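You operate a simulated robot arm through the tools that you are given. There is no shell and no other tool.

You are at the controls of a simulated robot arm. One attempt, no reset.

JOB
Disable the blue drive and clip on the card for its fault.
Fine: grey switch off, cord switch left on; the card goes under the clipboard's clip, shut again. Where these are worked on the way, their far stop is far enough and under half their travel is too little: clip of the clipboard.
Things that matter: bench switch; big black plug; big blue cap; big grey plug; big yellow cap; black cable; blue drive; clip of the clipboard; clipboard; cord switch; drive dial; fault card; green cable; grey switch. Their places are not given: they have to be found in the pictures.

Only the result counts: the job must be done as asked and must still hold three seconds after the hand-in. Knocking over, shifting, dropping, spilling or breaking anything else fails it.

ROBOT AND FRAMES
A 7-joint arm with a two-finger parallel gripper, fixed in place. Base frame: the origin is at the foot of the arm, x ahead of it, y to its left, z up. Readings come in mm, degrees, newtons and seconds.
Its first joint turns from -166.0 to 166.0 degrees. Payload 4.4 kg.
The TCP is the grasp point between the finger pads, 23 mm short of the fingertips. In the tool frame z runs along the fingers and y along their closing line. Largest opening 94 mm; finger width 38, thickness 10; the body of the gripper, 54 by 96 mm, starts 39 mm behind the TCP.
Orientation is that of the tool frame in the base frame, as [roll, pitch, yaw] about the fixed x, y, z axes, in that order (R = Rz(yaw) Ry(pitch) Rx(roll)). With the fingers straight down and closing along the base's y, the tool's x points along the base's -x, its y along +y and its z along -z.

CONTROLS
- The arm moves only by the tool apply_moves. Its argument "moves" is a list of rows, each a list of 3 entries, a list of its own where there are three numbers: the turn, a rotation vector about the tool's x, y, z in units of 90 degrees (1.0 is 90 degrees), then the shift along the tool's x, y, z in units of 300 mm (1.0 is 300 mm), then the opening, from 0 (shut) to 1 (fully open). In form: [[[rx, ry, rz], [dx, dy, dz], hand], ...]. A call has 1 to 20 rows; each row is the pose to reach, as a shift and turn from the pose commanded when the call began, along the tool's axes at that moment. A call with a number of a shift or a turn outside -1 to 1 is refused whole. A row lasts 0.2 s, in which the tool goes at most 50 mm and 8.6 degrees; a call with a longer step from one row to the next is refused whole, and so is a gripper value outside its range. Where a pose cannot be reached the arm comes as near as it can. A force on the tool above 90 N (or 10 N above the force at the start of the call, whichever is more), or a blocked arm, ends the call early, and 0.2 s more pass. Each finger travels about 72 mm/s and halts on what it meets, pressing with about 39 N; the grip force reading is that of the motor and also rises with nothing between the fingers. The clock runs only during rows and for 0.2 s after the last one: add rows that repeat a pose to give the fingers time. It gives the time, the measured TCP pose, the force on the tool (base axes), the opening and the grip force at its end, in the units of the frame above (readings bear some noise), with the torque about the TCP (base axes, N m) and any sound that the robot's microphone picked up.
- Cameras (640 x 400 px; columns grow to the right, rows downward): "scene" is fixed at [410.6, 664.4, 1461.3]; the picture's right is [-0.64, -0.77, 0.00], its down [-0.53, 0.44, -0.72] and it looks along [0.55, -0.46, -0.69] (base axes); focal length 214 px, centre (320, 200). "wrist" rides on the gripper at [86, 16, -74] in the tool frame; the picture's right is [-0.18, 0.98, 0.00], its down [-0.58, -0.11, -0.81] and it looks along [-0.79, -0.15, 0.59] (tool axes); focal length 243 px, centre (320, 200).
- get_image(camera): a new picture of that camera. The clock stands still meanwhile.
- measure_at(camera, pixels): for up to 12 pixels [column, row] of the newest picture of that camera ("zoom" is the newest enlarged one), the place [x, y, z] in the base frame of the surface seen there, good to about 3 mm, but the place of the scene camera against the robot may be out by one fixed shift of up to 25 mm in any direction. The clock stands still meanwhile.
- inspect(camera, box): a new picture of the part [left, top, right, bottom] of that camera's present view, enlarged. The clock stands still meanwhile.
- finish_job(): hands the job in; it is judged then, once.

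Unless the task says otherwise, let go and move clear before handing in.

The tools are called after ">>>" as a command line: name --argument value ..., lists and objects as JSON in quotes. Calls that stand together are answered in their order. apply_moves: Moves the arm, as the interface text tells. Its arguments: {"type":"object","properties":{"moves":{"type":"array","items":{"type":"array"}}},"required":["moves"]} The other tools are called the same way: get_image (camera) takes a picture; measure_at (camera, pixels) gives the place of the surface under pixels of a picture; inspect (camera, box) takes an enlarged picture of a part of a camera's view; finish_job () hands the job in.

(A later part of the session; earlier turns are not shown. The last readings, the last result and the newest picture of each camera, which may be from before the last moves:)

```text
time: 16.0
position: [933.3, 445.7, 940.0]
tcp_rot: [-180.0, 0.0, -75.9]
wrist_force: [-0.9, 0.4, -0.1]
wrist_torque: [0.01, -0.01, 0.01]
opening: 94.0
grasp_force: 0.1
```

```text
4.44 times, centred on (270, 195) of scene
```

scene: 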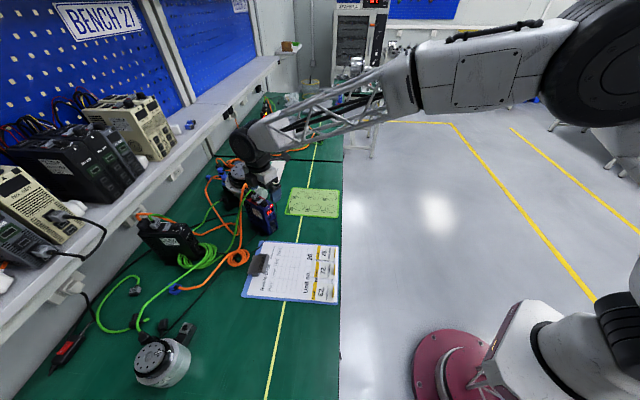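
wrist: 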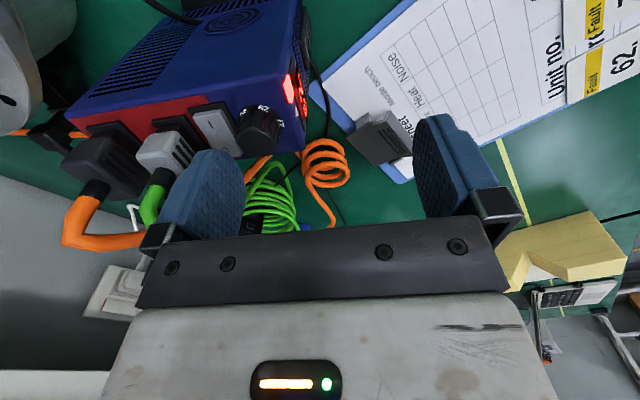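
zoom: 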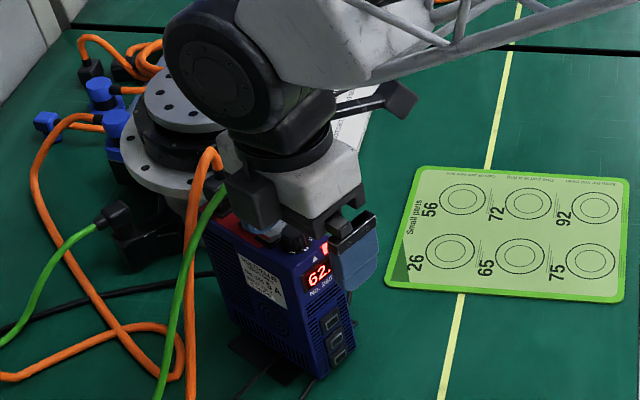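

The finger hovers about 8 mm above the "O" half, clear of the dial and the grey plug. I'll press down slowly, watching the force.

>>> apply_moves --moves '[[[0, 0, 0], [0, 0, 0.01], 1], [[0, 0, 0], [0, 0, 0.02], 1], [[0, 0, 0], [0, 0, 0.03], 1], [[0, 0, 0], [0, 0, 0.037], 1], [[0, 0, 0], [0, 0, 0.037], 1]]'

>>> inspect --camera "wrist" --box '[120, 60, 300, 240]'

```text
time: 17.2
position: [932.8, 446.9, 931.3]
tcp_rot: [-179.9, 0.0, -76.0]
wrist_force: [-2.1, 2.1, 16.3]
wrist_torque: [0.1, -0.81, 0.12]
opening: 93.8
grasp_force: 0.0
```

```text
2.22 times, centred on (210, 150) of wrist
```

zoom: 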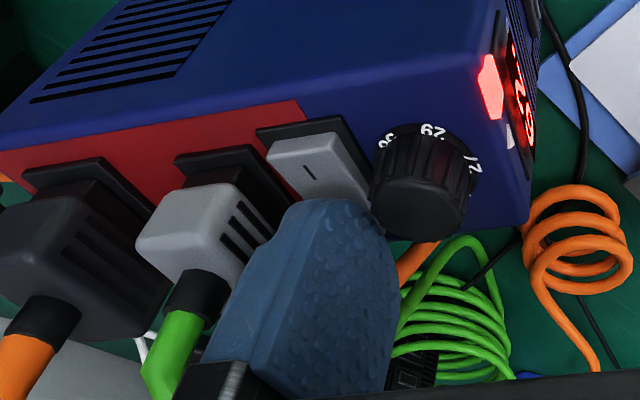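

Contact on the rocker at 16 N, not yet flipped: the display is still lit. I'll press a little deeper in small steps.

>>> apply_moves --moves '[[[0, 0, 0], [0, 0, 0.005], 1], [[0, 0, 0], [0, 0, 0.01], 1], [[0, 0, 0], [0, 0, 0.013], 1], [[0, 0, 0], [0, 0, 0.013], 1]]'

>>> inspect --camera "wrist" --box '[120, 60, 300, 240]'

```text
time: 18.2
position: [934.1, 446.5, 930.1]
tcp_rot: [-179.5, 0.1, -76.0]
wrist_force: [-4.1, -4.5, 71.5]
wrist_torque: [0.05, -3.54, -0.14]
opening: 92.0
grasp_force: 0.1
```

```text
2.22 times, centred on (210, 150) of wrist
```

zoom: 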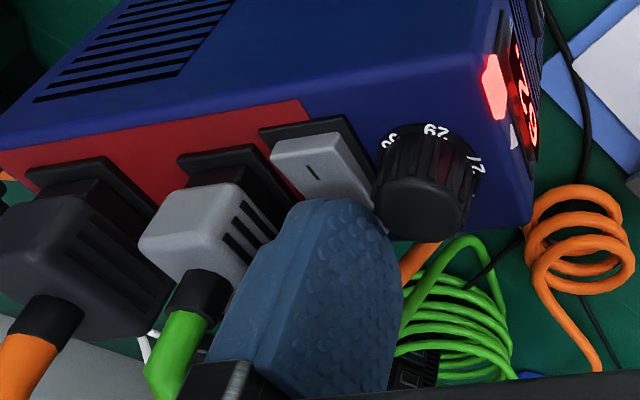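

At 71 N the rocker didn't flip, and the torque puts the contact at about (985,449), right over the rocker's pivot, so the fingertip bears on both halves. I'll lift 9 mm, shift 11 mm toward the "O" end, and press again.

>>> apply_moves --moves '[[[0, 0, 0], [0, 0, -0.02], 1], [[0, 0, 0], [0, 0, -0.043], 1], [[0, 0, 0], [-0.018, 0, -0.043], 1], [[0, 0, 0], [-0.037, 0, -0.043], 1], [[0, 0, 0], [-0.037, 0, -0.043], 1]]'

>>> inspect --camera "wrist" --box '[120, 60, 300, 240]'

>>> measure_at --camera "zoom" --pixels '[[320, 130], [350, 180], [300, 200], [330, 210], [300, 250], [420, 130], [405, 190], [385, 230], [240, 210]]'

```text
time: 19.4
position: [930.0, 457.7, 936.6]
tcp_rot: [179.9, 0.0, -76.0]
wrist_force: [1.1, 0.2, -0.1]
wrist_torque: [0.03, -0.05, -0.04]
opening: 93.9
grasp_force: 0.0
```

```text
2.22 times, centred on (210, 150) of wrist
```

zoom: 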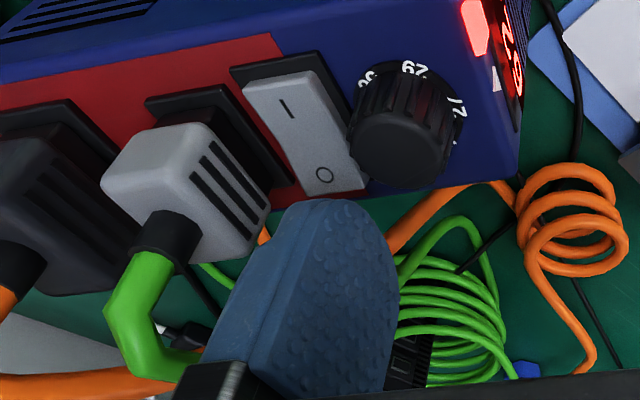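

```text
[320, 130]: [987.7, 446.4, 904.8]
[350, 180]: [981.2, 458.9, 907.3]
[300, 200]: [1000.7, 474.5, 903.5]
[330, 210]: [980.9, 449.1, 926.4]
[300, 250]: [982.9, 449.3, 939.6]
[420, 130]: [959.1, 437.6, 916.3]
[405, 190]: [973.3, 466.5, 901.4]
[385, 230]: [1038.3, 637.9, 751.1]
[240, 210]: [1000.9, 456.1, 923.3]
```

The finger is now over the "O" end, about 22 mm from the pivot at its centre and with its near edge about 3 mm past the pivot. I'll press down again in small steps.

>>> apply_moves --moves '[[[0, 0, 0], [0, 0, 0.01], 1], [[0, 0, 0], [0, 0, 0.02], 1], [[0, 0, 0], [0, 0, 0.027], 1], [[0, 0, 0], [0, 0, 0.027], 1]]'

>>> inspect --camera "wrist" --box '[120, 60, 300, 240]'

```text
time: 20.4
position: [930.0, 457.3, 929.4]
tcp_rot: [-179.9, 0.0, -76.1]
wrist_force: [-1.6, 0.7, 9.4]
wrist_torque: [-0.05, -0.39, 0.05]
opening: 93.3
grasp_force: 0.0
```

```text
2.22 times, centred on (210, 150) of wrist
```

zoom: 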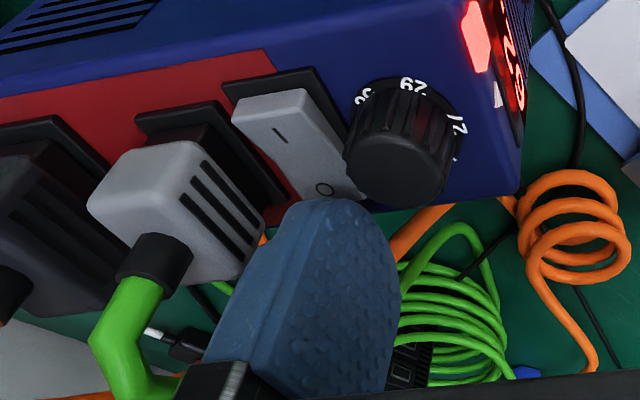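

Only 9 N so far and the torque is too noisy at that level to place the contact. I'll press 2–3 mm more and use the larger force to locate the contact.

>>> apply_moves --moves '[[[0, 0, 0], [0, 0, 0.004], 1], [[0, 0, 0], [0, 0, 0.008], 1], [[0, 0, 0], [0, 0, 0.008], 1]]'

>>> inspect --camera "wrist" --box '[160, 70, 280, 170]'

```text
time: 21.2
position: [931.6, 457.4, 929.6]
tcp_rot: [-179.9, 0.0, -75.9]
wrist_force: [-6.0, 1.1, 36.6]
wrist_torque: [-0.18, -1.81, 0.08]
opening: 92.3
grasp_force: 0.0
```

```text
4.00 times, centred on (220, 120) of wrist
```

zoom: 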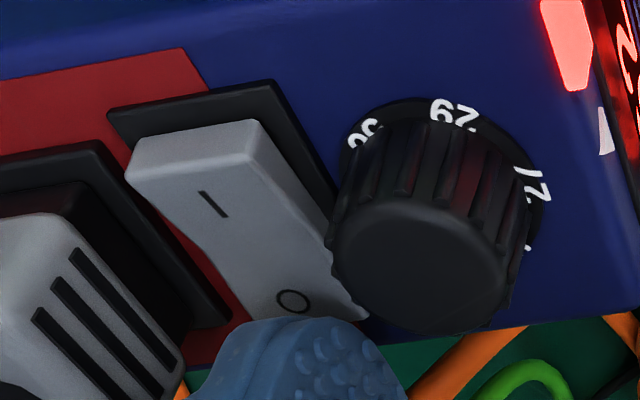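

The contact is at the finger's near edge, about 3 mm past the pivot at (985,452), so the tip behaves square-edged with little leverage. I'll lift, shift another 6 mm toward the "O" end and press again.

>>> apply_moves --moves '[[[0, 0, 0], [0, 0, -0.02], 1], [[0, 0, 0], [0, 0, -0.03], 1], [[0, 0, 0], [-0.02, 0, -0.03], 1], [[0, 0, 0], [-0.02, 0, -0.03], 1]]'

>>> inspect --camera "wrist" --box '[160, 50, 280, 150]'

>>> inspect --camera "scene" --box '[240, 175, 290, 220]'

```text
time: 22.2
position: [928.8, 463.0, 935.2]
tcp_rot: [-180.0, 0.0, -76.0]
wrist_force: [0.5, 0.2, -0.1]
wrist_torque: [0.02, -0.02, -0.03]
opening: 93.9
grasp_force: 0.1
```

```text
4.00 times, centred on (220, 100) of wrist
```

zoom: 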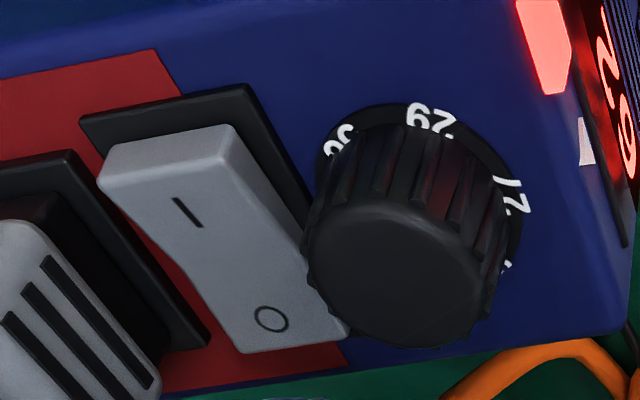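

```text
8.89 times, centred on (265, 198) of scene
```

zoom: 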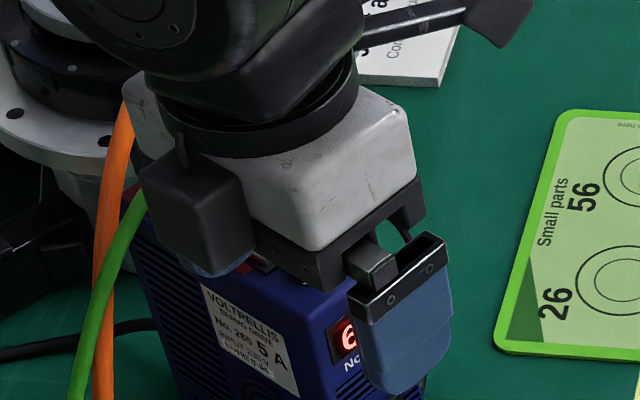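

The rocker is V-shaped with both ends rising from the middle, and it's unchanged so far. The finger's near edge is now about 9 mm past the pivot; I'll press again in small steps.

>>> apply_moves --moves '[[[0, 0, 0], [0, 0, 0.01], 1], [[0, 0, 0], [0, 0, 0.018], 1], [[0, 0, 0], [0, 0, 0.024], 1], [[0, 0, 0], [0, 0, 0.028], 1], [[0, 0, 0], [0, 0, 0.028], 1]]'

>>> inspect --camera "wrist" --box '[160, 50, 280, 150]'

```text
time: 23.4
position: [928.8, 463.0, 929.6]
tcp_rot: [-180.0, 0.1, -75.9]
wrist_force: [-0.7, 1.7, 14.8]
wrist_torque: [-0.02, -0.75, 0.06]
opening: 93.9
grasp_force: 0.1
```

```text
4.00 times, centred on (220, 100) of wrist
```

zoom: 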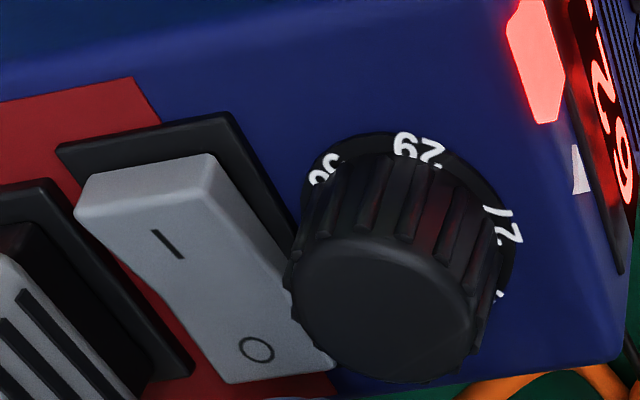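

The contact now sits on the "O" half, about 11 mm from the pivot at (981,459), with 15 N. I'll press further.

>>> apply_moves --moves '[[[0, 0, 0], [0, 0, 0.005], 1], [[0, 0, 0], [0, 0, 0.01], 1], [[0, 0, 0], [0, 0, 0.01], 1]]'

>>> inspect --camera "wrist" --box '[160, 50, 280, 150]'

```text
time: 24.2
position: [928.8, 463.3, 930.0]
tcp_rot: [-179.6, 0.1, -76.0]
wrist_force: [-4.2, -0.1, 51.7]
wrist_torque: [-0.25, -2.62, 0.0]
opening: 92.3
grasp_force: 0.0
```

```text
4.00 times, centred on (220, 100) of wrist
```

zoom: 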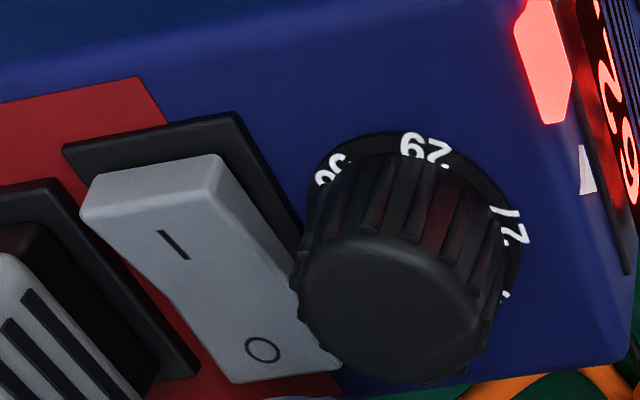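

At 52 N on the "O" half nothing moves further, so the rocker may already have tipped to "O" while the display stays lit from the cord. I'll go back to the earlier viewpoint and compare the rocker with the first enlarged picture.

>>> apply_moves --moves '[[[0, 0, 0], [0, 0, -0.03], 1], [[0, 0, 0], [0.02, 0, -0.1], 1], [[0, 0, 0], [0.04, -0.003, -0.17], 1], [[0, 0, 0], [0.057, 0.0067, -0.245], 1], [[0, 0, 0], [0.057, 0.0067, -0.245], 1]]'

>>> inspect --camera "wrist" --box '[200, 40, 290, 120]'

>>> measure_at --camera "zoom" --pixels '[[230, 105], [255, 140], [275, 190], [290, 230], [305, 270], [320, 295], [210, 110], [260, 300], [295, 95], [365, 290]]'

```text
time: 25.4
position: [934.5, 445.1, 997.7]
tcp_rot: [-180.0, 0.0, -75.9]
wrist_force: [-0.1, -0.4, 0.0]
wrist_torque: [0.0, 0.01, -0.01]
opening: 94.0
grasp_force: 0.2
```

```text
5.00 times, centred on (245, 80) of wrist
```

zoom: 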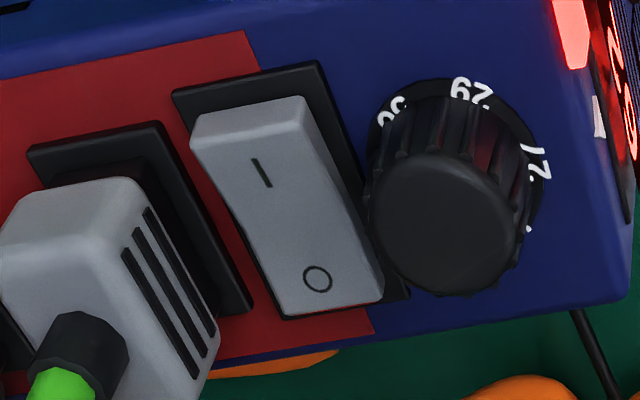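

```text
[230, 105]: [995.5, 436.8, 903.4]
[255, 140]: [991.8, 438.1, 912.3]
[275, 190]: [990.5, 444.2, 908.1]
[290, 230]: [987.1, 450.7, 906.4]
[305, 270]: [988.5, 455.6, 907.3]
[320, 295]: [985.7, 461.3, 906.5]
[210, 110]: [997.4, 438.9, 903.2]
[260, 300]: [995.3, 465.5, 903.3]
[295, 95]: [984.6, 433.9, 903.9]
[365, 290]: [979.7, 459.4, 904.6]
```

The rocker has clearly tipped: the "I" end is now raised (z≈912, its end face visible) and the "O" end is down (z≈906), with the bezel showing beyond it. The grey switch is off, so next I'll go look at the cards.

>>> apply_moves --moves '[[[0, 0, -0.043], [0.012, 0.115, 0], 1], [[0, 0, -0.086], [0.023, 0.23, 0], 1], [[0, 0, -0.129], [0.035, 0.345, 0], 1], [[0, 0, -0.172], [0.047, 0.46, 0.092], 1], [[0, 0, -0.215], [0.058, 0.575, 0.184], 1], [[0, 0, -0.258], [0.07, 0.69, 0.276], 1], [[0, 0, -0.301], [0.081, 0.805, 0.368], 1], [[0, 0, -0.344], [0.093, 0.92, 0.46], 1], [[0, 0, -0.344], [0.093, 0.92, 0.46], 1]]'

>>> get_image --camera "wrist"

>>> get_image --camera "scene"

```text
time: 27.4
position: [671.3, 349.4, 861.1]
tcp_rot: [-180.0, 0.0, -44.9]
wrist_force: [-0.2, -0.4, 0.2]
wrist_torque: [0.01, 0.01, 0.01]
opening: 93.8
grasp_force: 0.1
```

```text
taken
```

wrist: 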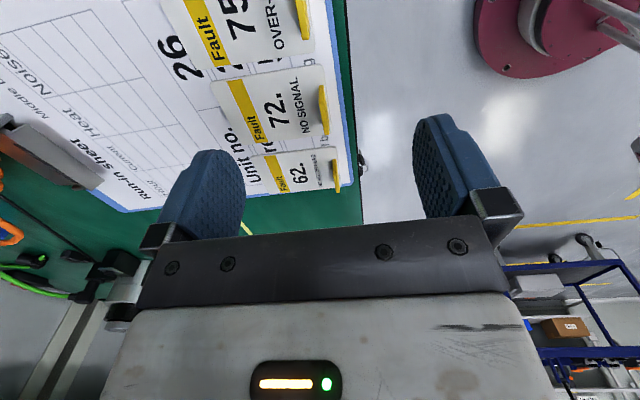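

```text
taken
```

scene: 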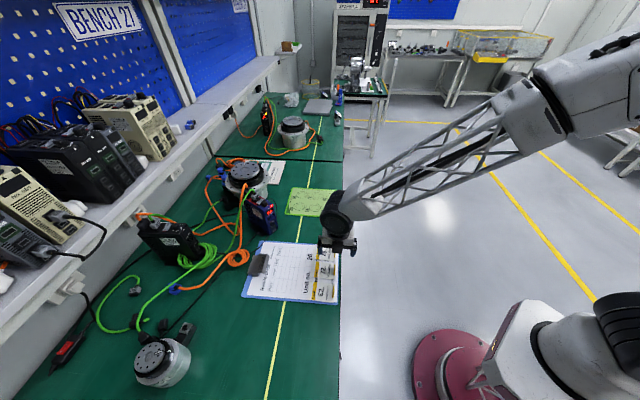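

The three cards are in wrist view: 62 near (303,170), 72 near (275,105), with yellow tabs at (335,176) and (323,110). I'll enlarge and measure card 62, its tab and the neighbours.

>>> inspect --camera "wrist" --box '[200, 60, 370, 210]'

>>> measure_at --camera "wrist" --pixels '[[335, 162], [336, 176], [338, 190], [264, 156], [333, 148], [277, 193], [334, 187], [323, 90], [325, 110], [328, 133], [245, 175], [345, 205]]'

```text
2.67 times, centred on (285, 135) of wrist
```

zoom: 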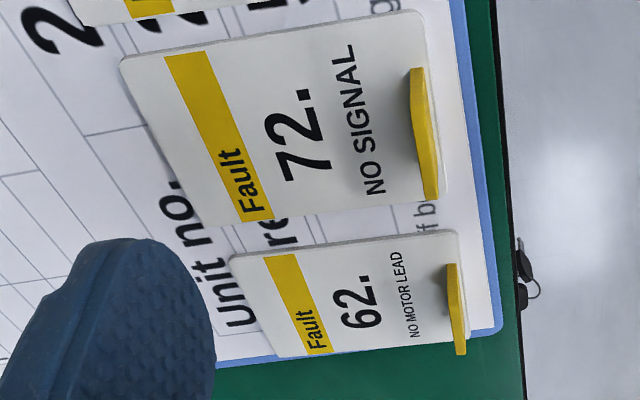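

```text
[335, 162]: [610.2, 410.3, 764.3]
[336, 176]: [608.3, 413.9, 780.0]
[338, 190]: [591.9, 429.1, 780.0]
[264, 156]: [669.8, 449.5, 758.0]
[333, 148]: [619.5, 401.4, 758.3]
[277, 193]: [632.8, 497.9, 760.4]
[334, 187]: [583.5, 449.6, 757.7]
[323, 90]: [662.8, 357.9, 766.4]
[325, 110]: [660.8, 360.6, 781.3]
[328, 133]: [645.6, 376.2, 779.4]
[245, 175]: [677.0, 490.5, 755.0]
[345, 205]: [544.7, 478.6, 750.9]
```

Card 62 measures about 60 × 72 mm, its top at z≈758, and its tab runs from (610,410) to (592,429) with its top at z≈780; neighbour tab 72 is 75 mm away. I'll move over the tab with the hand partly open and check alignment.

>>> apply_moves --moves '[[[0, 0, 0.003], [-0.084, 0, 0.02], 0.8], [[0, 0, 0.006], [-0.167, 0, 0.045], 0.6], [[0, 0, 0.009], [-0.25, -0.001, 0.075], 0.5], [[0, 0, 0.011], [-0.334, -0.001, 0.103], 0.45], [[0, 0, 0.011], [-0.334, -0.001, 0.103], 0.45]]'

>>> get_image --camera "wrist"

>>> inspect --camera "wrist" --box '[240, 40, 400, 220]'

```text
time: 28.6
position: [600.7, 422.3, 829.5]
tcp_rot: [180.0, 0.0, -46.0]
wrist_force: [-0.2, 0.0, 0.0]
wrist_torque: [0.01, 0.02, -0.02]
opening: 42.5
grasp_force: 0.1
```

```text
taken
```

wrist: 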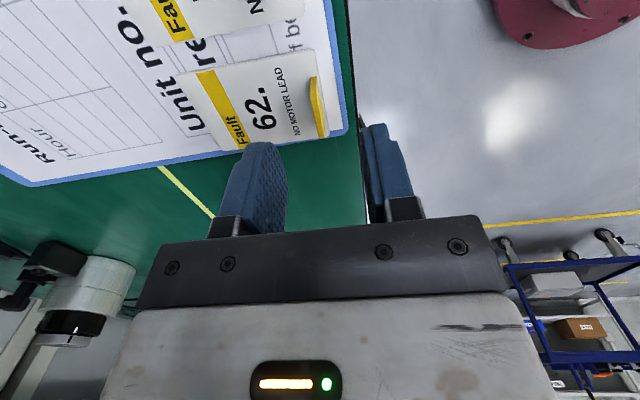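

```text
2.22 times, centred on (320, 130) of wrist
```

zoom: 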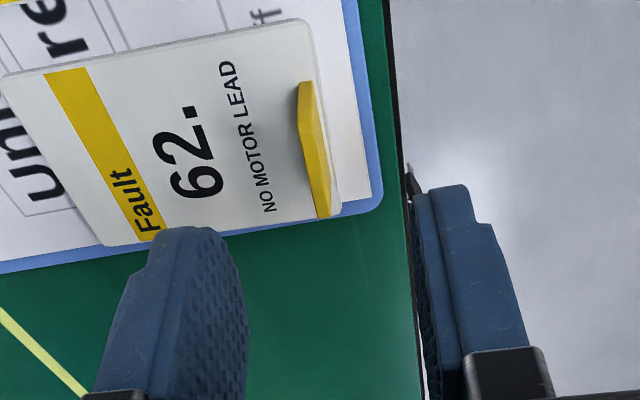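

I'll measure the tab and card again from this closer view, to fine-tune the grasp position.

>>> measure_at --camera "wrist" --pixels '[[315, 82], [319, 100], [321, 120], [323, 135], [309, 85], [313, 110], [318, 130], [245, 70], [300, 90], [326, 128], [305, 52]]'

>>> measure_at --camera "zoom" --pixels '[[308, 90], [316, 130], [322, 170], [328, 212], [100, 240], [5, 80], [300, 22], [338, 205], [200, 30], [150, 240]]'

```text
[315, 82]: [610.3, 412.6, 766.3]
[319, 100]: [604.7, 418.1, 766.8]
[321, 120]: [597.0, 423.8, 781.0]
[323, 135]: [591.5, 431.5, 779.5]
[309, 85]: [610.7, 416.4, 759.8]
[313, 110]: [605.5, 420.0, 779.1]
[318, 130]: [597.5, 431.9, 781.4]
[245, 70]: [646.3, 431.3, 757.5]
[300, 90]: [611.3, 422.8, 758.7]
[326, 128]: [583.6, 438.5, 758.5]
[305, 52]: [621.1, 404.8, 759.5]
```

```text
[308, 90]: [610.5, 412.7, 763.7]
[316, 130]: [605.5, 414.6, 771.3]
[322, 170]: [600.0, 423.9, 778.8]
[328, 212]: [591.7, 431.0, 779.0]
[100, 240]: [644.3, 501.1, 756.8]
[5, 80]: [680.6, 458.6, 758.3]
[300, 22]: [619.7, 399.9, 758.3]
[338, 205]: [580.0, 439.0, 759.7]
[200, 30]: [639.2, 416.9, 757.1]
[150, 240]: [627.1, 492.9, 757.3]
```

The tab is centred at (601,422), only 2–3 mm from the card's near edge, and the hand at (600.7,422.3) is well aligned. I'll descend to TCP z≈786 so the tips straddle the tab just above the card.

>>> apply_moves --moves '[[[0, 0, 0], [0, 0, 0.05], 0.45], [[0, 0, 0], [0, 0, 0.1], 0.45], [[0, 0, 0], [0, 0, 0.13], 0.45], [[0, 0, 0], [0, 0, 0.145], 0.45], [[0, 0, 0], [0, 0, 0.145], 0.45]]'

>>> get_image --camera "wrist"

```text
time: 29.8
position: [600.3, 422.5, 785.5]
tcp_rot: [-180.0, 0.0, -45.9]
wrist_force: [-0.5, -0.3, -0.5]
wrist_torque: [0.01, 0.03, 0.01]
opening: 42.4
grasp_force: 0.1
```

```text
taken
```

wrist: 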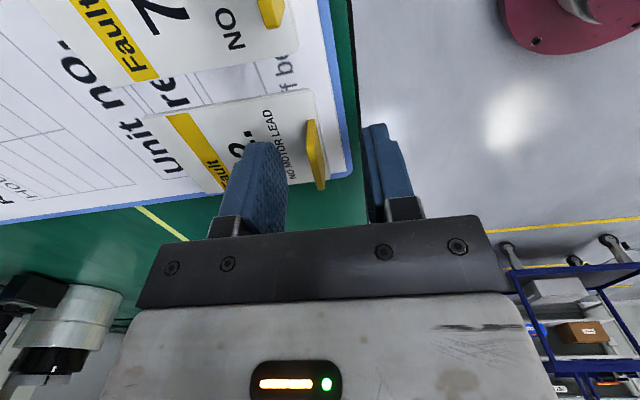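

The tab stands centred between the open fingers at (316,155). I'll close on it.

>>> apply_moves --moves '[[[0, 0, 0], [0, 0, 0], 0.2], [[0, 0, 0], [0, 0, 0], 0], [[0, 0, 0], [0, 0, 0], 0], [[0, 0, 0], [0, 0, 0], 0]]'

>>> get_image --camera "wrist"

```text
time: 30.8
position: [600.0, 422.3, 786.0]
tcp_rot: [180.0, 0.0, -45.9]
wrist_force: [-0.1, -0.1, 0.0]
wrist_torque: [0.02, -0.01, -0.01]
opening: 2.2
grasp_force: 38.9
```

```text
taken
```

wrist: 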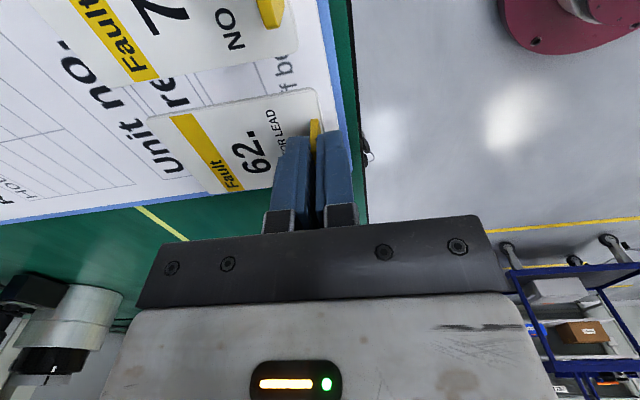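

The fingers hold the tab (opening 2.2 mm, yellow visible between them at (314,128)). I'll lift 25 mm and check that the card came along.

>>> apply_moves --moves '[[[0, 0, 0], [0, 0, -0.02], 0], [[0, 0, 0], [0, 0, -0.05], 0], [[0, 0, 0], [0, 0, -0.083], 0], [[0, 0, 0], [0, 0, -0.083], 0]]'

>>> get_image --camera "wrist"

>>> inspect --camera "scene" --box '[240, 225, 360, 315]'

```text
time: 31.8
position: [599.9, 423.4, 812.3]
tcp_rot: [180.0, 0.0, -45.9]
wrist_force: [-0.4, -0.2, 0.1]
wrist_torque: [0.02, 0.03, -0.04]
opening: 2.3
grasp_force: 39.0
```

```text
taken
```

wrist: 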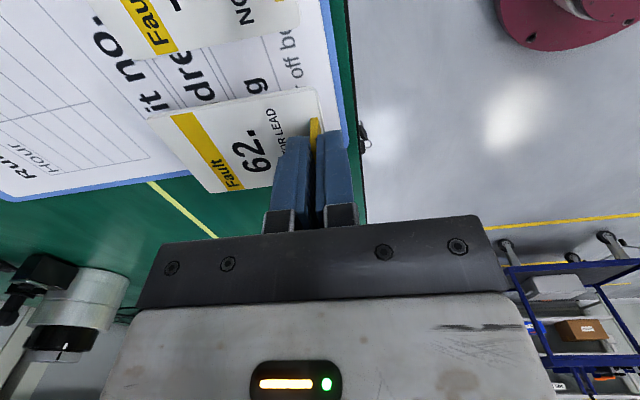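

```text
4.44 times, centred on (300, 270) of scene
```

zoom: 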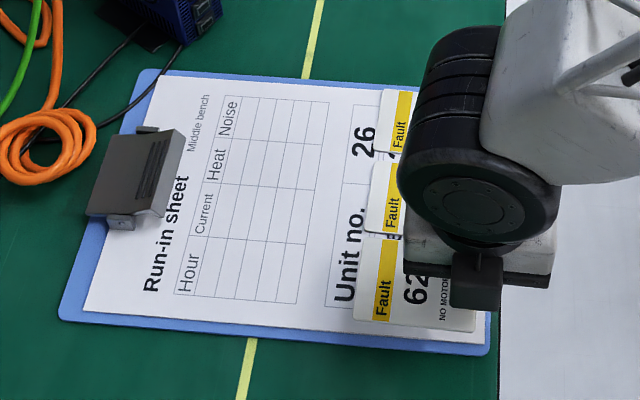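

The card came up with the hand. I'll measure its corners to see whether it hangs level and where its leading edge is relative to the TCP.

>>> measure_at --camera "wrist" --pixels '[[151, 122], [180, 155], [212, 190], [230, 112], [300, 95], [240, 185], [200, 120], [317, 92]]'

>>> measure_at --camera "scene" --pixels '[[258, 258], [271, 259], [263, 278], [276, 257], [246, 268]]'

```text
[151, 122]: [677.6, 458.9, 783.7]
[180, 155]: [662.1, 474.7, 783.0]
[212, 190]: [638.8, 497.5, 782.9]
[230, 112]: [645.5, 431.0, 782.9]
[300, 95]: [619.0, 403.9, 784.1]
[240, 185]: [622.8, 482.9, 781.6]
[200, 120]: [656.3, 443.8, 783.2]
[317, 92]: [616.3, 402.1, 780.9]
```

```text
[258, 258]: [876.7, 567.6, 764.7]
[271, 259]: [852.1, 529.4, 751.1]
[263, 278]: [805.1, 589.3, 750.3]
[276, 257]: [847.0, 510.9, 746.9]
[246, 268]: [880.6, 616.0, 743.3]
```

The card hangs level (top z≈783, 29 mm below the TCP) with its leading edge 82 mm ahead of the TCP. I'll carry it forward along the board first, past the other cards, then sideways to line up with the clip.

>>> apply_moves --moves '[[[0, 0, 0], [0, -0.09, -0.02], 0], [[0, 0, 0], [0, -0.18, -0.03], 0], [[0, 0, 0], [0, -0.28, -0.03], 0], [[0, 0, 0], [0, -0.367, -0.03], 0], [[0, 0, 0], [0.08, -0.367, -0.03], 0], [[0, 0, 0], [0.16, -0.367, -0.03], 0], [[0, 0, 0], [0.232, -0.367, -0.03], 0], [[0, 0, 0], [0.232, -0.367, -0.03], 0]]'

>>> get_image --camera "wrist"

>>> get_image --camera "scene"

```text
time: 33.6
position: [727.6, 449.4, 819.9]
tcp_rot: [179.9, 0.0, -46.1]
wrist_force: [0.0, 0.7, 0.0]
wrist_torque: [-0.02, -0.01, -0.01]
opening: 2.2
grasp_force: 38.8
```

```text
taken
```

wrist: 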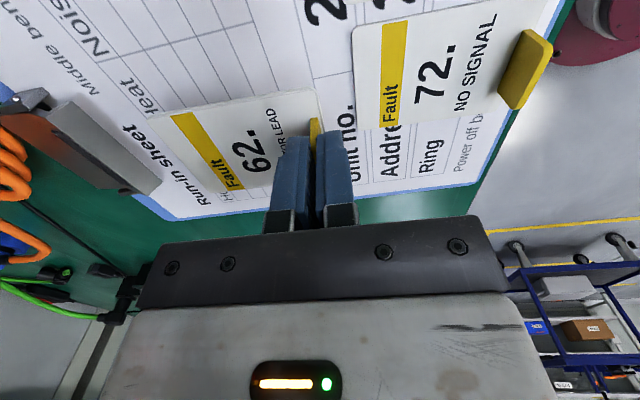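

```text
taken
```

scene: 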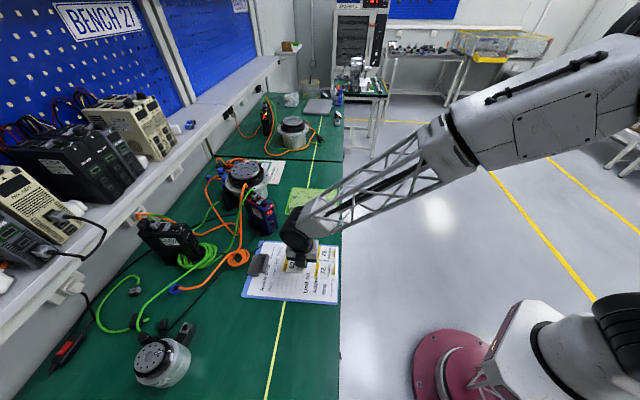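

The card is lined up in front of the clip, whose lip runs from about (60,100) to (160,185) in the wrist view. I'll enlarge and measure the lip and the card's leading edge.

>>> inspect --camera "wrist" --box '[0, 70, 240, 220]'

>>> measure_at --camera "wrist" --pixels '[[153, 122], [180, 155], [212, 190], [50, 118], [80, 130], [110, 152], [145, 190], [75, 105], [110, 135], [155, 178], [60, 128], [130, 175]]'

```text
2.67 times, centred on (120, 145) of wrist
```

zoom: 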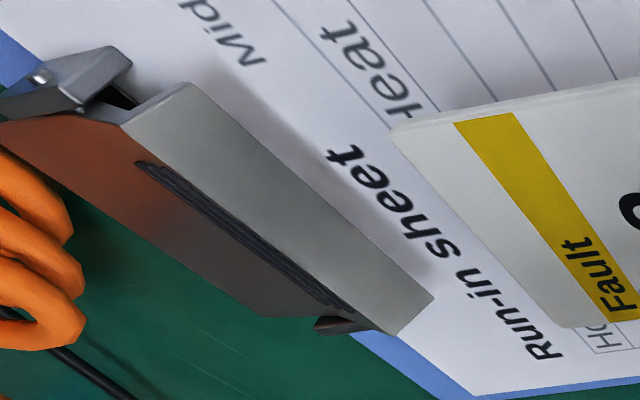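

```text
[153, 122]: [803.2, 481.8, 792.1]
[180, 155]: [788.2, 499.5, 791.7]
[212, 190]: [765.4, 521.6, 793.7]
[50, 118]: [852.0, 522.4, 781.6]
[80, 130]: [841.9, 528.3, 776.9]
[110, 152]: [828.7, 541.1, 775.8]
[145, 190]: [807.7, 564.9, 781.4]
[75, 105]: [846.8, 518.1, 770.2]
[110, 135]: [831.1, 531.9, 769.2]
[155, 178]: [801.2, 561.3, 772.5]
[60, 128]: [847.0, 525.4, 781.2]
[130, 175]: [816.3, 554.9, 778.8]
```

The card spans h −213…−155 and the lip −216…−150, so it's centred, with its leading edge at 913 against the lip at 967 along the board. I'll lower the card to about 3 mm above the paper, 8 mm under the lip's height.

>>> apply_moves --moves '[[[0, 0, 0], [0, 0, 0.04], 0], [[0, 0, 0], [0, 0, 0.08], 0], [[0, 0, 0], [0, 0, 0.1], 0], [[0, 0, 0], [0, 0, 0.1], 0]]'

>>> inspect --camera "wrist" --box '[0, 70, 240, 220]'

>>> measure_at --camera "wrist" --pixels '[[155, 122], [180, 155], [212, 188], [140, 115], [230, 112], [165, 95]]'

```text
time: 34.6
position: [726.7, 449.7, 788.8]
tcp_rot: [179.9, 0.0, -46.0]
wrist_force: [0.8, 0.9, 0.3]
wrist_torque: [0.01, 0.0, -0.03]
opening: 2.5
grasp_force: 39.3
```

```text
2.67 times, centred on (120, 145) of wrist
```

zoom: 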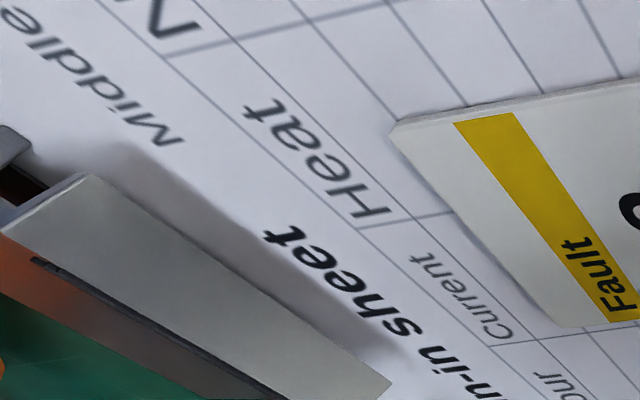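

```text
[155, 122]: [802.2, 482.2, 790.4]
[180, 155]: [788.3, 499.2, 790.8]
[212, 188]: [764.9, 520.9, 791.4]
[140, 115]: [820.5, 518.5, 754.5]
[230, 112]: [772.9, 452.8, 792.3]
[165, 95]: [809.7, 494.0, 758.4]
```

Those wrist readings came from the older picture, so I'll take a fresh one and measure the card against the lip again.

>>> get_image --camera "wrist"

>>> measure_at --camera "wrist" --pixels '[[155, 122], [180, 155], [212, 188], [140, 115], [230, 112], [31, 137], [80, 175], [140, 215], [20, 150], [10, 160]]'

```text
taken
```

wrist: 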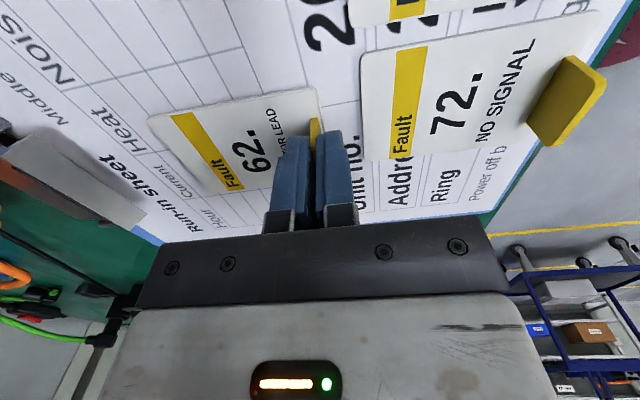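

```text
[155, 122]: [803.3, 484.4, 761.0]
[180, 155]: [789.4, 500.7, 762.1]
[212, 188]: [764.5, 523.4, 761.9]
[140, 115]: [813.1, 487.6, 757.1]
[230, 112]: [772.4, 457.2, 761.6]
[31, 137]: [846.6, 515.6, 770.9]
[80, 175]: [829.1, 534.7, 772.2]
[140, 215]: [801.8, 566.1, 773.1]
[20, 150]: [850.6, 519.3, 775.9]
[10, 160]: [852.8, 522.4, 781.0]
```

The card's top is at z≈761.5, the lip's underside at z≈772, so there's room. I'll slide the card forward 62 mm until its leading edge is just under the lip, watching for force.

>>> apply_moves --moves '[[[0, 0, 0], [0, -0.06, 0], 0], [[0, 0, 0], [0, -0.12, 0], 0], [[0, 0, 0], [0, -0.17, 0], 0], [[0, 0, 0], [0, -0.207, 0], 0], [[0, 0, 0], [0, -0.207, 0], 0]]'

>>> get_image --camera "wrist"

>>> inspect --camera "wrist" --box '[90, 70, 290, 220]'

>>> measure_at --camera "zoom" --pixels '[[150, 150], [200, 170], [300, 320], [250, 200], [180, 200], [220, 260], [260, 330], [300, 200], [350, 330]]'

```text
time: 35.8
position: [772.7, 493.8, 788.6]
tcp_rot: [-179.9, 0.0, -46.0]
wrist_force: [0.1, -0.3, -0.5]
wrist_torque: [-0.01, 0.03, 0.0]
opening: 2.6
grasp_force: 39.3
```

```text
taken
```

wrist: 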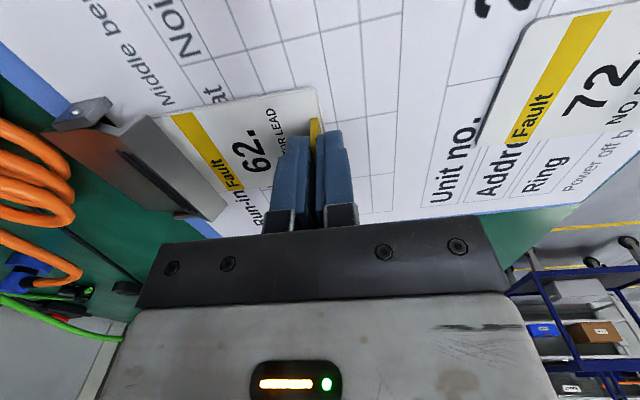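

```text
2.67 times, centred on (190, 145) of wrist
```

zoom: 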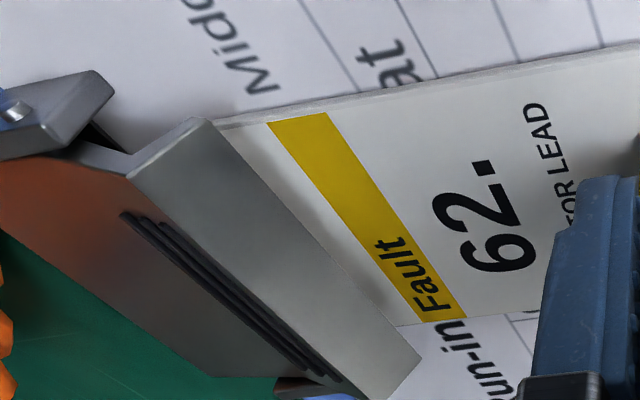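

```text
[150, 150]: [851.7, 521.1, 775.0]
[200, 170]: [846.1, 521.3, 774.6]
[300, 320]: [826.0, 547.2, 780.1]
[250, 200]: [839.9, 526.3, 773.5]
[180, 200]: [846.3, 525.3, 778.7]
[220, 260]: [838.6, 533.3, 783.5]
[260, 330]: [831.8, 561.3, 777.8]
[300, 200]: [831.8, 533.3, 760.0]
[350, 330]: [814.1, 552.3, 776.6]
```

The leading edge is now under the lip with no force. I'll slide about 12 mm further, in small steps.

>>> apply_moves --moves '[[[0, 0, 0], [0, -0.014, 0], 0], [[0, 0, 0], [0, -0.027, 0], 0], [[0, 0, 0], [0, -0.04, 0], 0], [[0, 0, 0], [0, -0.04, 0], 0]]'

>>> inspect --camera "wrist" --box '[90, 70, 290, 220]'

>>> inspect --camera "scene" --box '[235, 235, 315, 295]'

```text
time: 36.8
position: [781.1, 502.2, 788.8]
tcp_rot: [-180.0, -0.1, -46.0]
wrist_force: [0.2, 0.3, 0.5]
wrist_torque: [0.01, 0.0, 0.0]
opening: 2.6
grasp_force: 39.5
```

```text
2.67 times, centred on (190, 145) of wrist
```

zoom: 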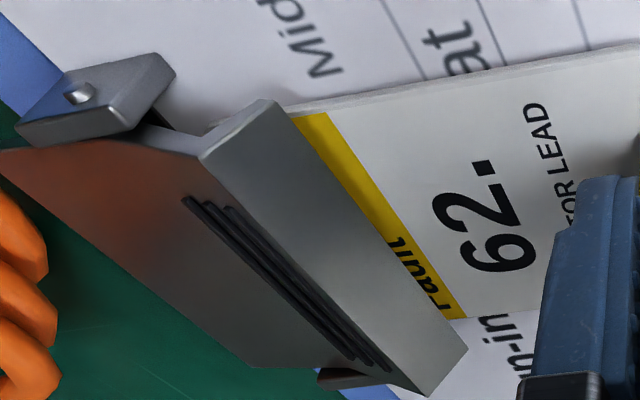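

```text
6.67 times, centred on (275, 265) of scene
```

zoom: 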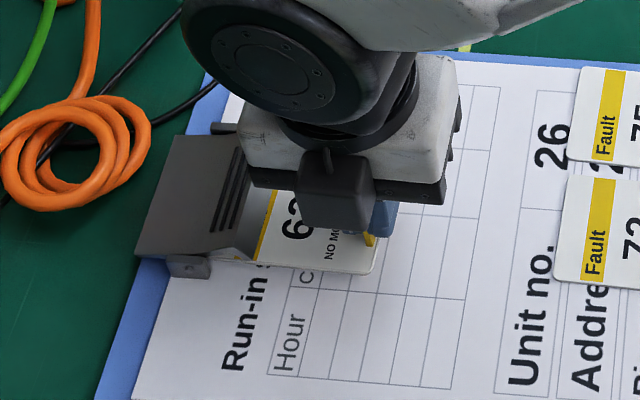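

The card's leading edge is now about 19 mm past the closed-lip line with no contact force. I'll lower it the last 3 mm onto the paper and then open the fingers slightly.

>>> apply_moves --moves '[[[0, 0, 0], [0, 0, 0.005], 0], [[0, 0, 0], [0, 0, 0.01], 0], [[0, 0, 0], [0, 0, 0.01], 0]]'

>>> get_image --camera "wrist"

>>> measure_at --camera "wrist" --pixels '[[230, 112], [250, 160], [280, 110], [300, 95], [235, 180], [250, 100], [250, 90], [245, 215]]'

```text
time: 37.6
position: [781.2, 500.8, 787.6]
tcp_rot: [180.0, 0.0, -45.9]
wrist_force: [0.7, 0.6, 1.5]
wrist_torque: [0.02, -0.04, -0.04]
opening: 2.4
grasp_force: 39.0
```

```text
taken
```

wrist: 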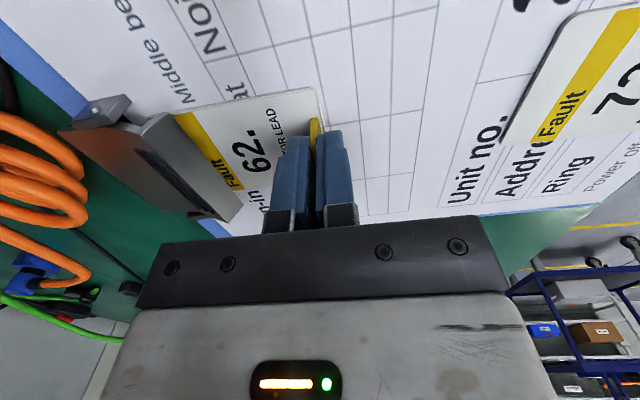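

```text
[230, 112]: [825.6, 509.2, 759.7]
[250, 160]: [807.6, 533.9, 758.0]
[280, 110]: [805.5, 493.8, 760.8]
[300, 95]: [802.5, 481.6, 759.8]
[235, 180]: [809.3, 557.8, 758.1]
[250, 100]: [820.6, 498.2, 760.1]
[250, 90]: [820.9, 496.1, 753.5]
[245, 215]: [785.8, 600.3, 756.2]
```

The card now rests on the paper (1.5 N, top z≈759). I'll open the fingers a little and check the card stays put.

>>> apply_moves --moves '[[[0, 0, 0], [0, 0, 0], 0.12], [[0, 0, 0], [0, 0, 0], 0.22], [[0, 0, 0], [0, 0, 0], 0.22]]'

>>> apply_moves --moves '[[[0, 0, 0], [0, 0, -0.03], 0.22], [[0, 0, 0], [0, 0, -0.1], 0.22], [[0, 0, 0], [0, 0, -0.2], 0.22], [[0, 0, 0], [0, 0, -0.3], 0.22], [[0, 0, 0], [0, 0, -0.3], 0.22]]'

>>> get_image --camera "wrist"

>>> get_image --camera "scene"

```text
time: 38.4
position: [781.2, 501.0, 787.5]
tcp_rot: [-179.9, 0.0, -46.0]
wrist_force: [-0.5, 0.0, 0.0]
wrist_torque: [-0.02, -0.01, 0.0]
opening: 20.5
grasp_force: 0.0
```

```text
time: 39.6
position: [779.9, 499.8, 876.6]
tcp_rot: [-180.0, 0.0, -46.0]
wrist_force: [0.5, 0.6, 0.1]
wrist_torque: [-0.03, 0.01, 0.01]
opening: 20.5
grasp_force: 0.2
```

```text
taken
```

wrist: 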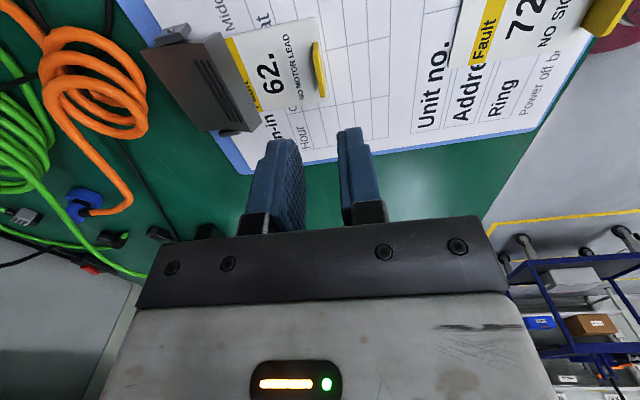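

```text
taken
```

scene: 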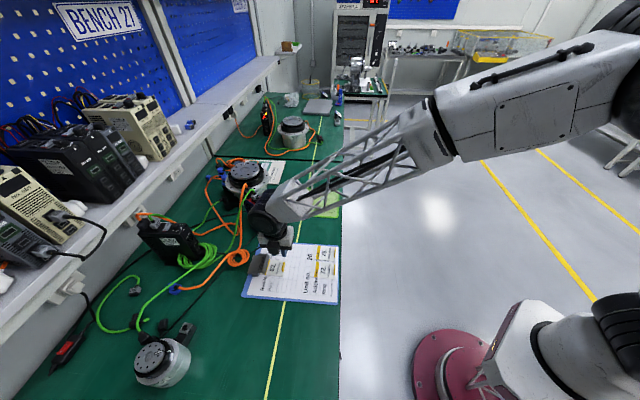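

The card lies under the open clip with its tab toward the robot, and the hand is clear. I'll shut the fingers, tilt 15° outward and come over the front part of the clip's plate to press it shut.

>>> apply_moves --moves '[[[0.04, 0, 0], [0, -0.08, 0], 0], [[0.08, 0, 0], [0, -0.16, 0.03], 0], [[0.125, 0, 0], [0, -0.22, 0.08], 0], [[0.167, 0, 0], [0, -0.263, 0.14], 0], [[0.167, 0, 0], [0, -0.263, 0.2], 0], [[0.167, 0, 0], [0, -0.263, 0.2], 0]]'

>>> get_image --camera "wrist"

>>> inspect --camera "wrist" --box '[200, 80, 400, 230]'

>>> measure_at --camera "wrist" --pixels '[[290, 140], [310, 138], [330, 138], [345, 145], [280, 120], [310, 118], [340, 115], [350, 130], [265, 115], [385, 120]]'

```text
time: 41.0
position: [836.5, 556.1, 816.5]
tcp_rot: [-164.9, 0.0, -46.0]
wrist_force: [-0.4, 0.6, 0.1]
wrist_torque: [-0.03, 0.01, 0.05]
opening: 0.0
grasp_force: 38.9
```

```text
taken
```

wrist: 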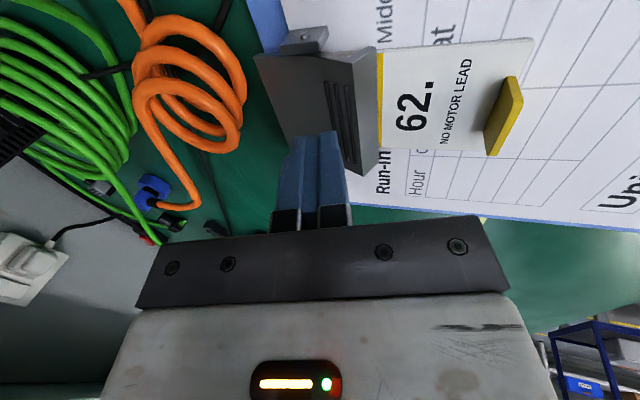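

```text
2.67 times, centred on (300, 155) of wrist
```

zoom: 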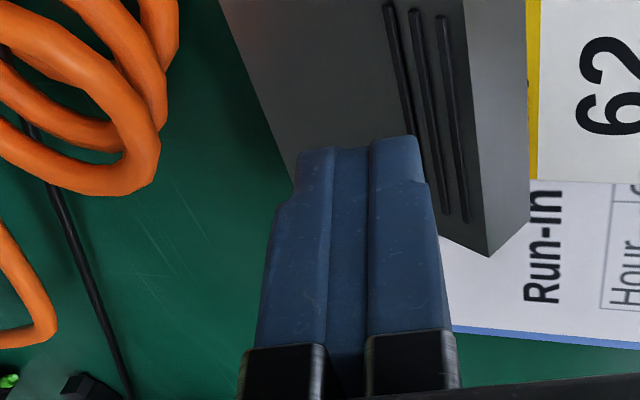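

```text
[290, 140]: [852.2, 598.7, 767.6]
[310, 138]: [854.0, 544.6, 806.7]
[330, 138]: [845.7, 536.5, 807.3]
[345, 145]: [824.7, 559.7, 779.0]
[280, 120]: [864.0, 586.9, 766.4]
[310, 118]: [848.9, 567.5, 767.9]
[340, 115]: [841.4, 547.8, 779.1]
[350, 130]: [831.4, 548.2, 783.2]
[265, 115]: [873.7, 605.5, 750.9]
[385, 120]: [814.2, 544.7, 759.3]
```

The fingertips are over the ridged part of the plate, at the "Run-in" side's middle. I'll shift 5 mm toward the front lip for leverage and press down in steps to about TCP z 800.

>>> apply_moves --moves '[[[0, 0, 0], [0, 0.018, 0.0], 0], [[0, 0, 0], [0, 0.023, 0.0214], 0], [[0, 0, 0], [0, 0.027, 0.035], 0], [[0, 0, 0], [0, 0.0304, 0.049], 0], [[0, 0, 0], [0, 0.0304, 0.049], 0]]'

>>> get_image --camera "wrist"

>>> inspect --camera "wrist" --box '[200, 60, 440, 230]'

```text
time: 42.2
position: [834.5, 553.6, 799.6]
tcp_rot: [-165.0, 0.0, -46.0]
wrist_force: [-0.2, -0.2, -0.1]
wrist_torque: [-0.01, 0.03, -0.01]
opening: 0.1
grasp_force: 39.3
```

```text
taken
```

wrist: 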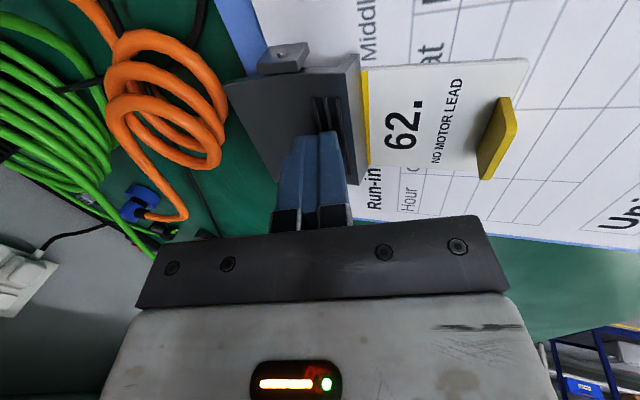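

```text
2.35 times, centred on (320, 145) of wrist
```

zoom: 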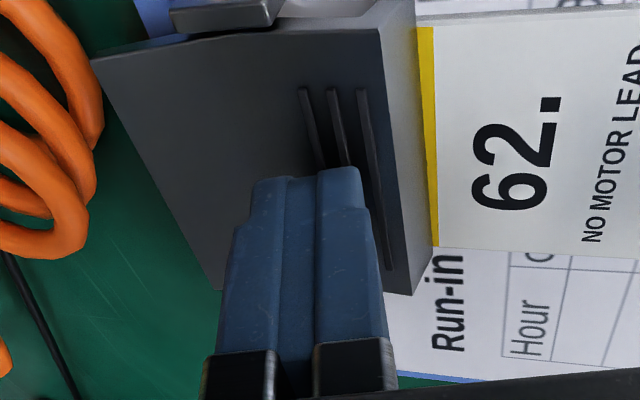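

No force yet; I'll measure the plate from this enlarged view to see whether it has begun to swing.

>>> measure_at --camera "zoom" --pixels '[[370, 60], [375, 150], [400, 280], [410, 60], [425, 200], [260, 60], [150, 100], [200, 220], [240, 130], [335, 180], [345, 200], [480, 100]]'

```text
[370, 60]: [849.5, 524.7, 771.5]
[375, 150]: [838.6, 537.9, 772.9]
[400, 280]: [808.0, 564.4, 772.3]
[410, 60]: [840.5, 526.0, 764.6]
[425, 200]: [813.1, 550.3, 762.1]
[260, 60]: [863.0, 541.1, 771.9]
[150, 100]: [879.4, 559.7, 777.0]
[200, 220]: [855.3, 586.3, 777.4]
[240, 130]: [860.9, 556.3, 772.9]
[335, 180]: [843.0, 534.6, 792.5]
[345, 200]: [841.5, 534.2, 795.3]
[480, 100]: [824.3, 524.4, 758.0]
```

The plate is already nearly flat again (front z≈772, rear z≈777), so it swung shut easily. I'll press a few millimetres more to seat it firmly on the card.

>>> apply_moves --moves '[[[0, 0, 0], [0, 0.0017, 0.0064], 0], [[0, 0, 0], [0, 0.0034, 0.0129], 0], [[0, 0, 0], [0, 0.0043, 0.0161], 0], [[0, 0, 0], [0, 0.0043, 0.0161], 0]]'

>>> inspect --camera "wrist" --box '[200, 60, 440, 230]'

>>> measure_at --camera "zoom" --pixels '[[370, 60], [375, 150], [400, 280], [410, 60], [425, 200], [260, 60], [150, 100], [200, 220], [480, 100]]'

```text
time: 43.2
position: [833.3, 553.3, 796.8]
tcp_rot: [-164.9, 0.0, -45.9]
wrist_force: [0.5, -0.2, 9.3]
wrist_torque: [-0.03, -0.01, -0.01]
opening: 0.0
grasp_force: 38.7
```

```text
2.35 times, centred on (320, 145) of wrist
```

zoom: 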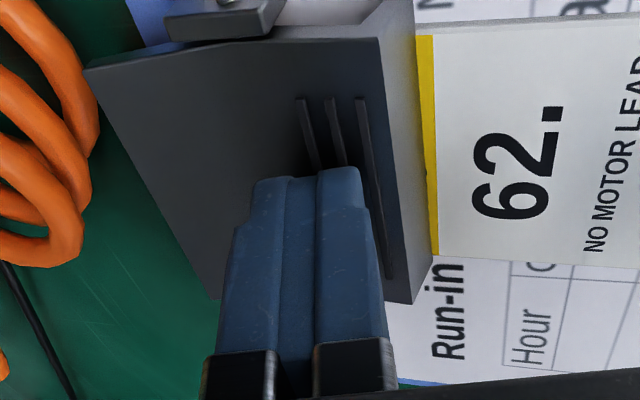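

```text
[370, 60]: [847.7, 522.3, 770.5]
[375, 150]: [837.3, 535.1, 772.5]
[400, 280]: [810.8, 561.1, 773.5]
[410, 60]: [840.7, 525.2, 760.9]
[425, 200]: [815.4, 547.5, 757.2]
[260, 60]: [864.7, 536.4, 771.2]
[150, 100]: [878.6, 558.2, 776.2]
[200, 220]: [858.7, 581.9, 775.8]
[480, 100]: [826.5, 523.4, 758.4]
```

9 N of resistance and the plate's heights (front ≈772, rear ≈776) match the original shut state. I'll press slightly harder to be sure, then lift off.

>>> apply_moves --moves '[[[0, 0, 0], [0, 0.0013, 0.0048], 0], [[0, 0, 0], [0, 0.0026, 0.0097], 0], [[0, 0, 0], [0, 0.0026, 0.0097], 0]]'

>>> inspect --camera "wrist" --box '[200, 60, 440, 230]'

```text
time: 44.0
position: [834.4, 553.0, 795.9]
tcp_rot: [-164.8, -0.1, -46.1]
wrist_force: [-3.9, 6.8, 39.5]
wrist_torque: [0.08, 0.15, -0.03]
opening: 0.2
grasp_force: 38.5
```

```text
2.35 times, centred on (320, 145) of wrist
```

zoom: 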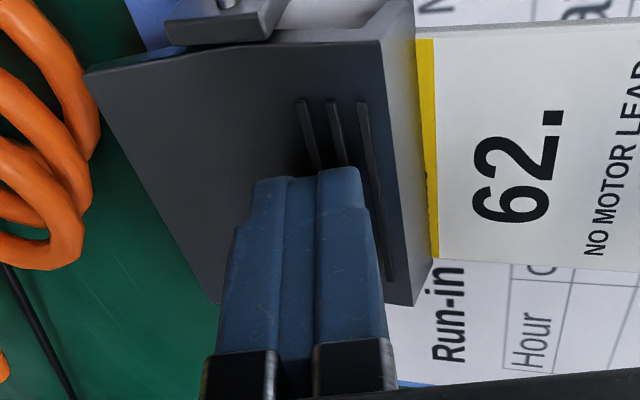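

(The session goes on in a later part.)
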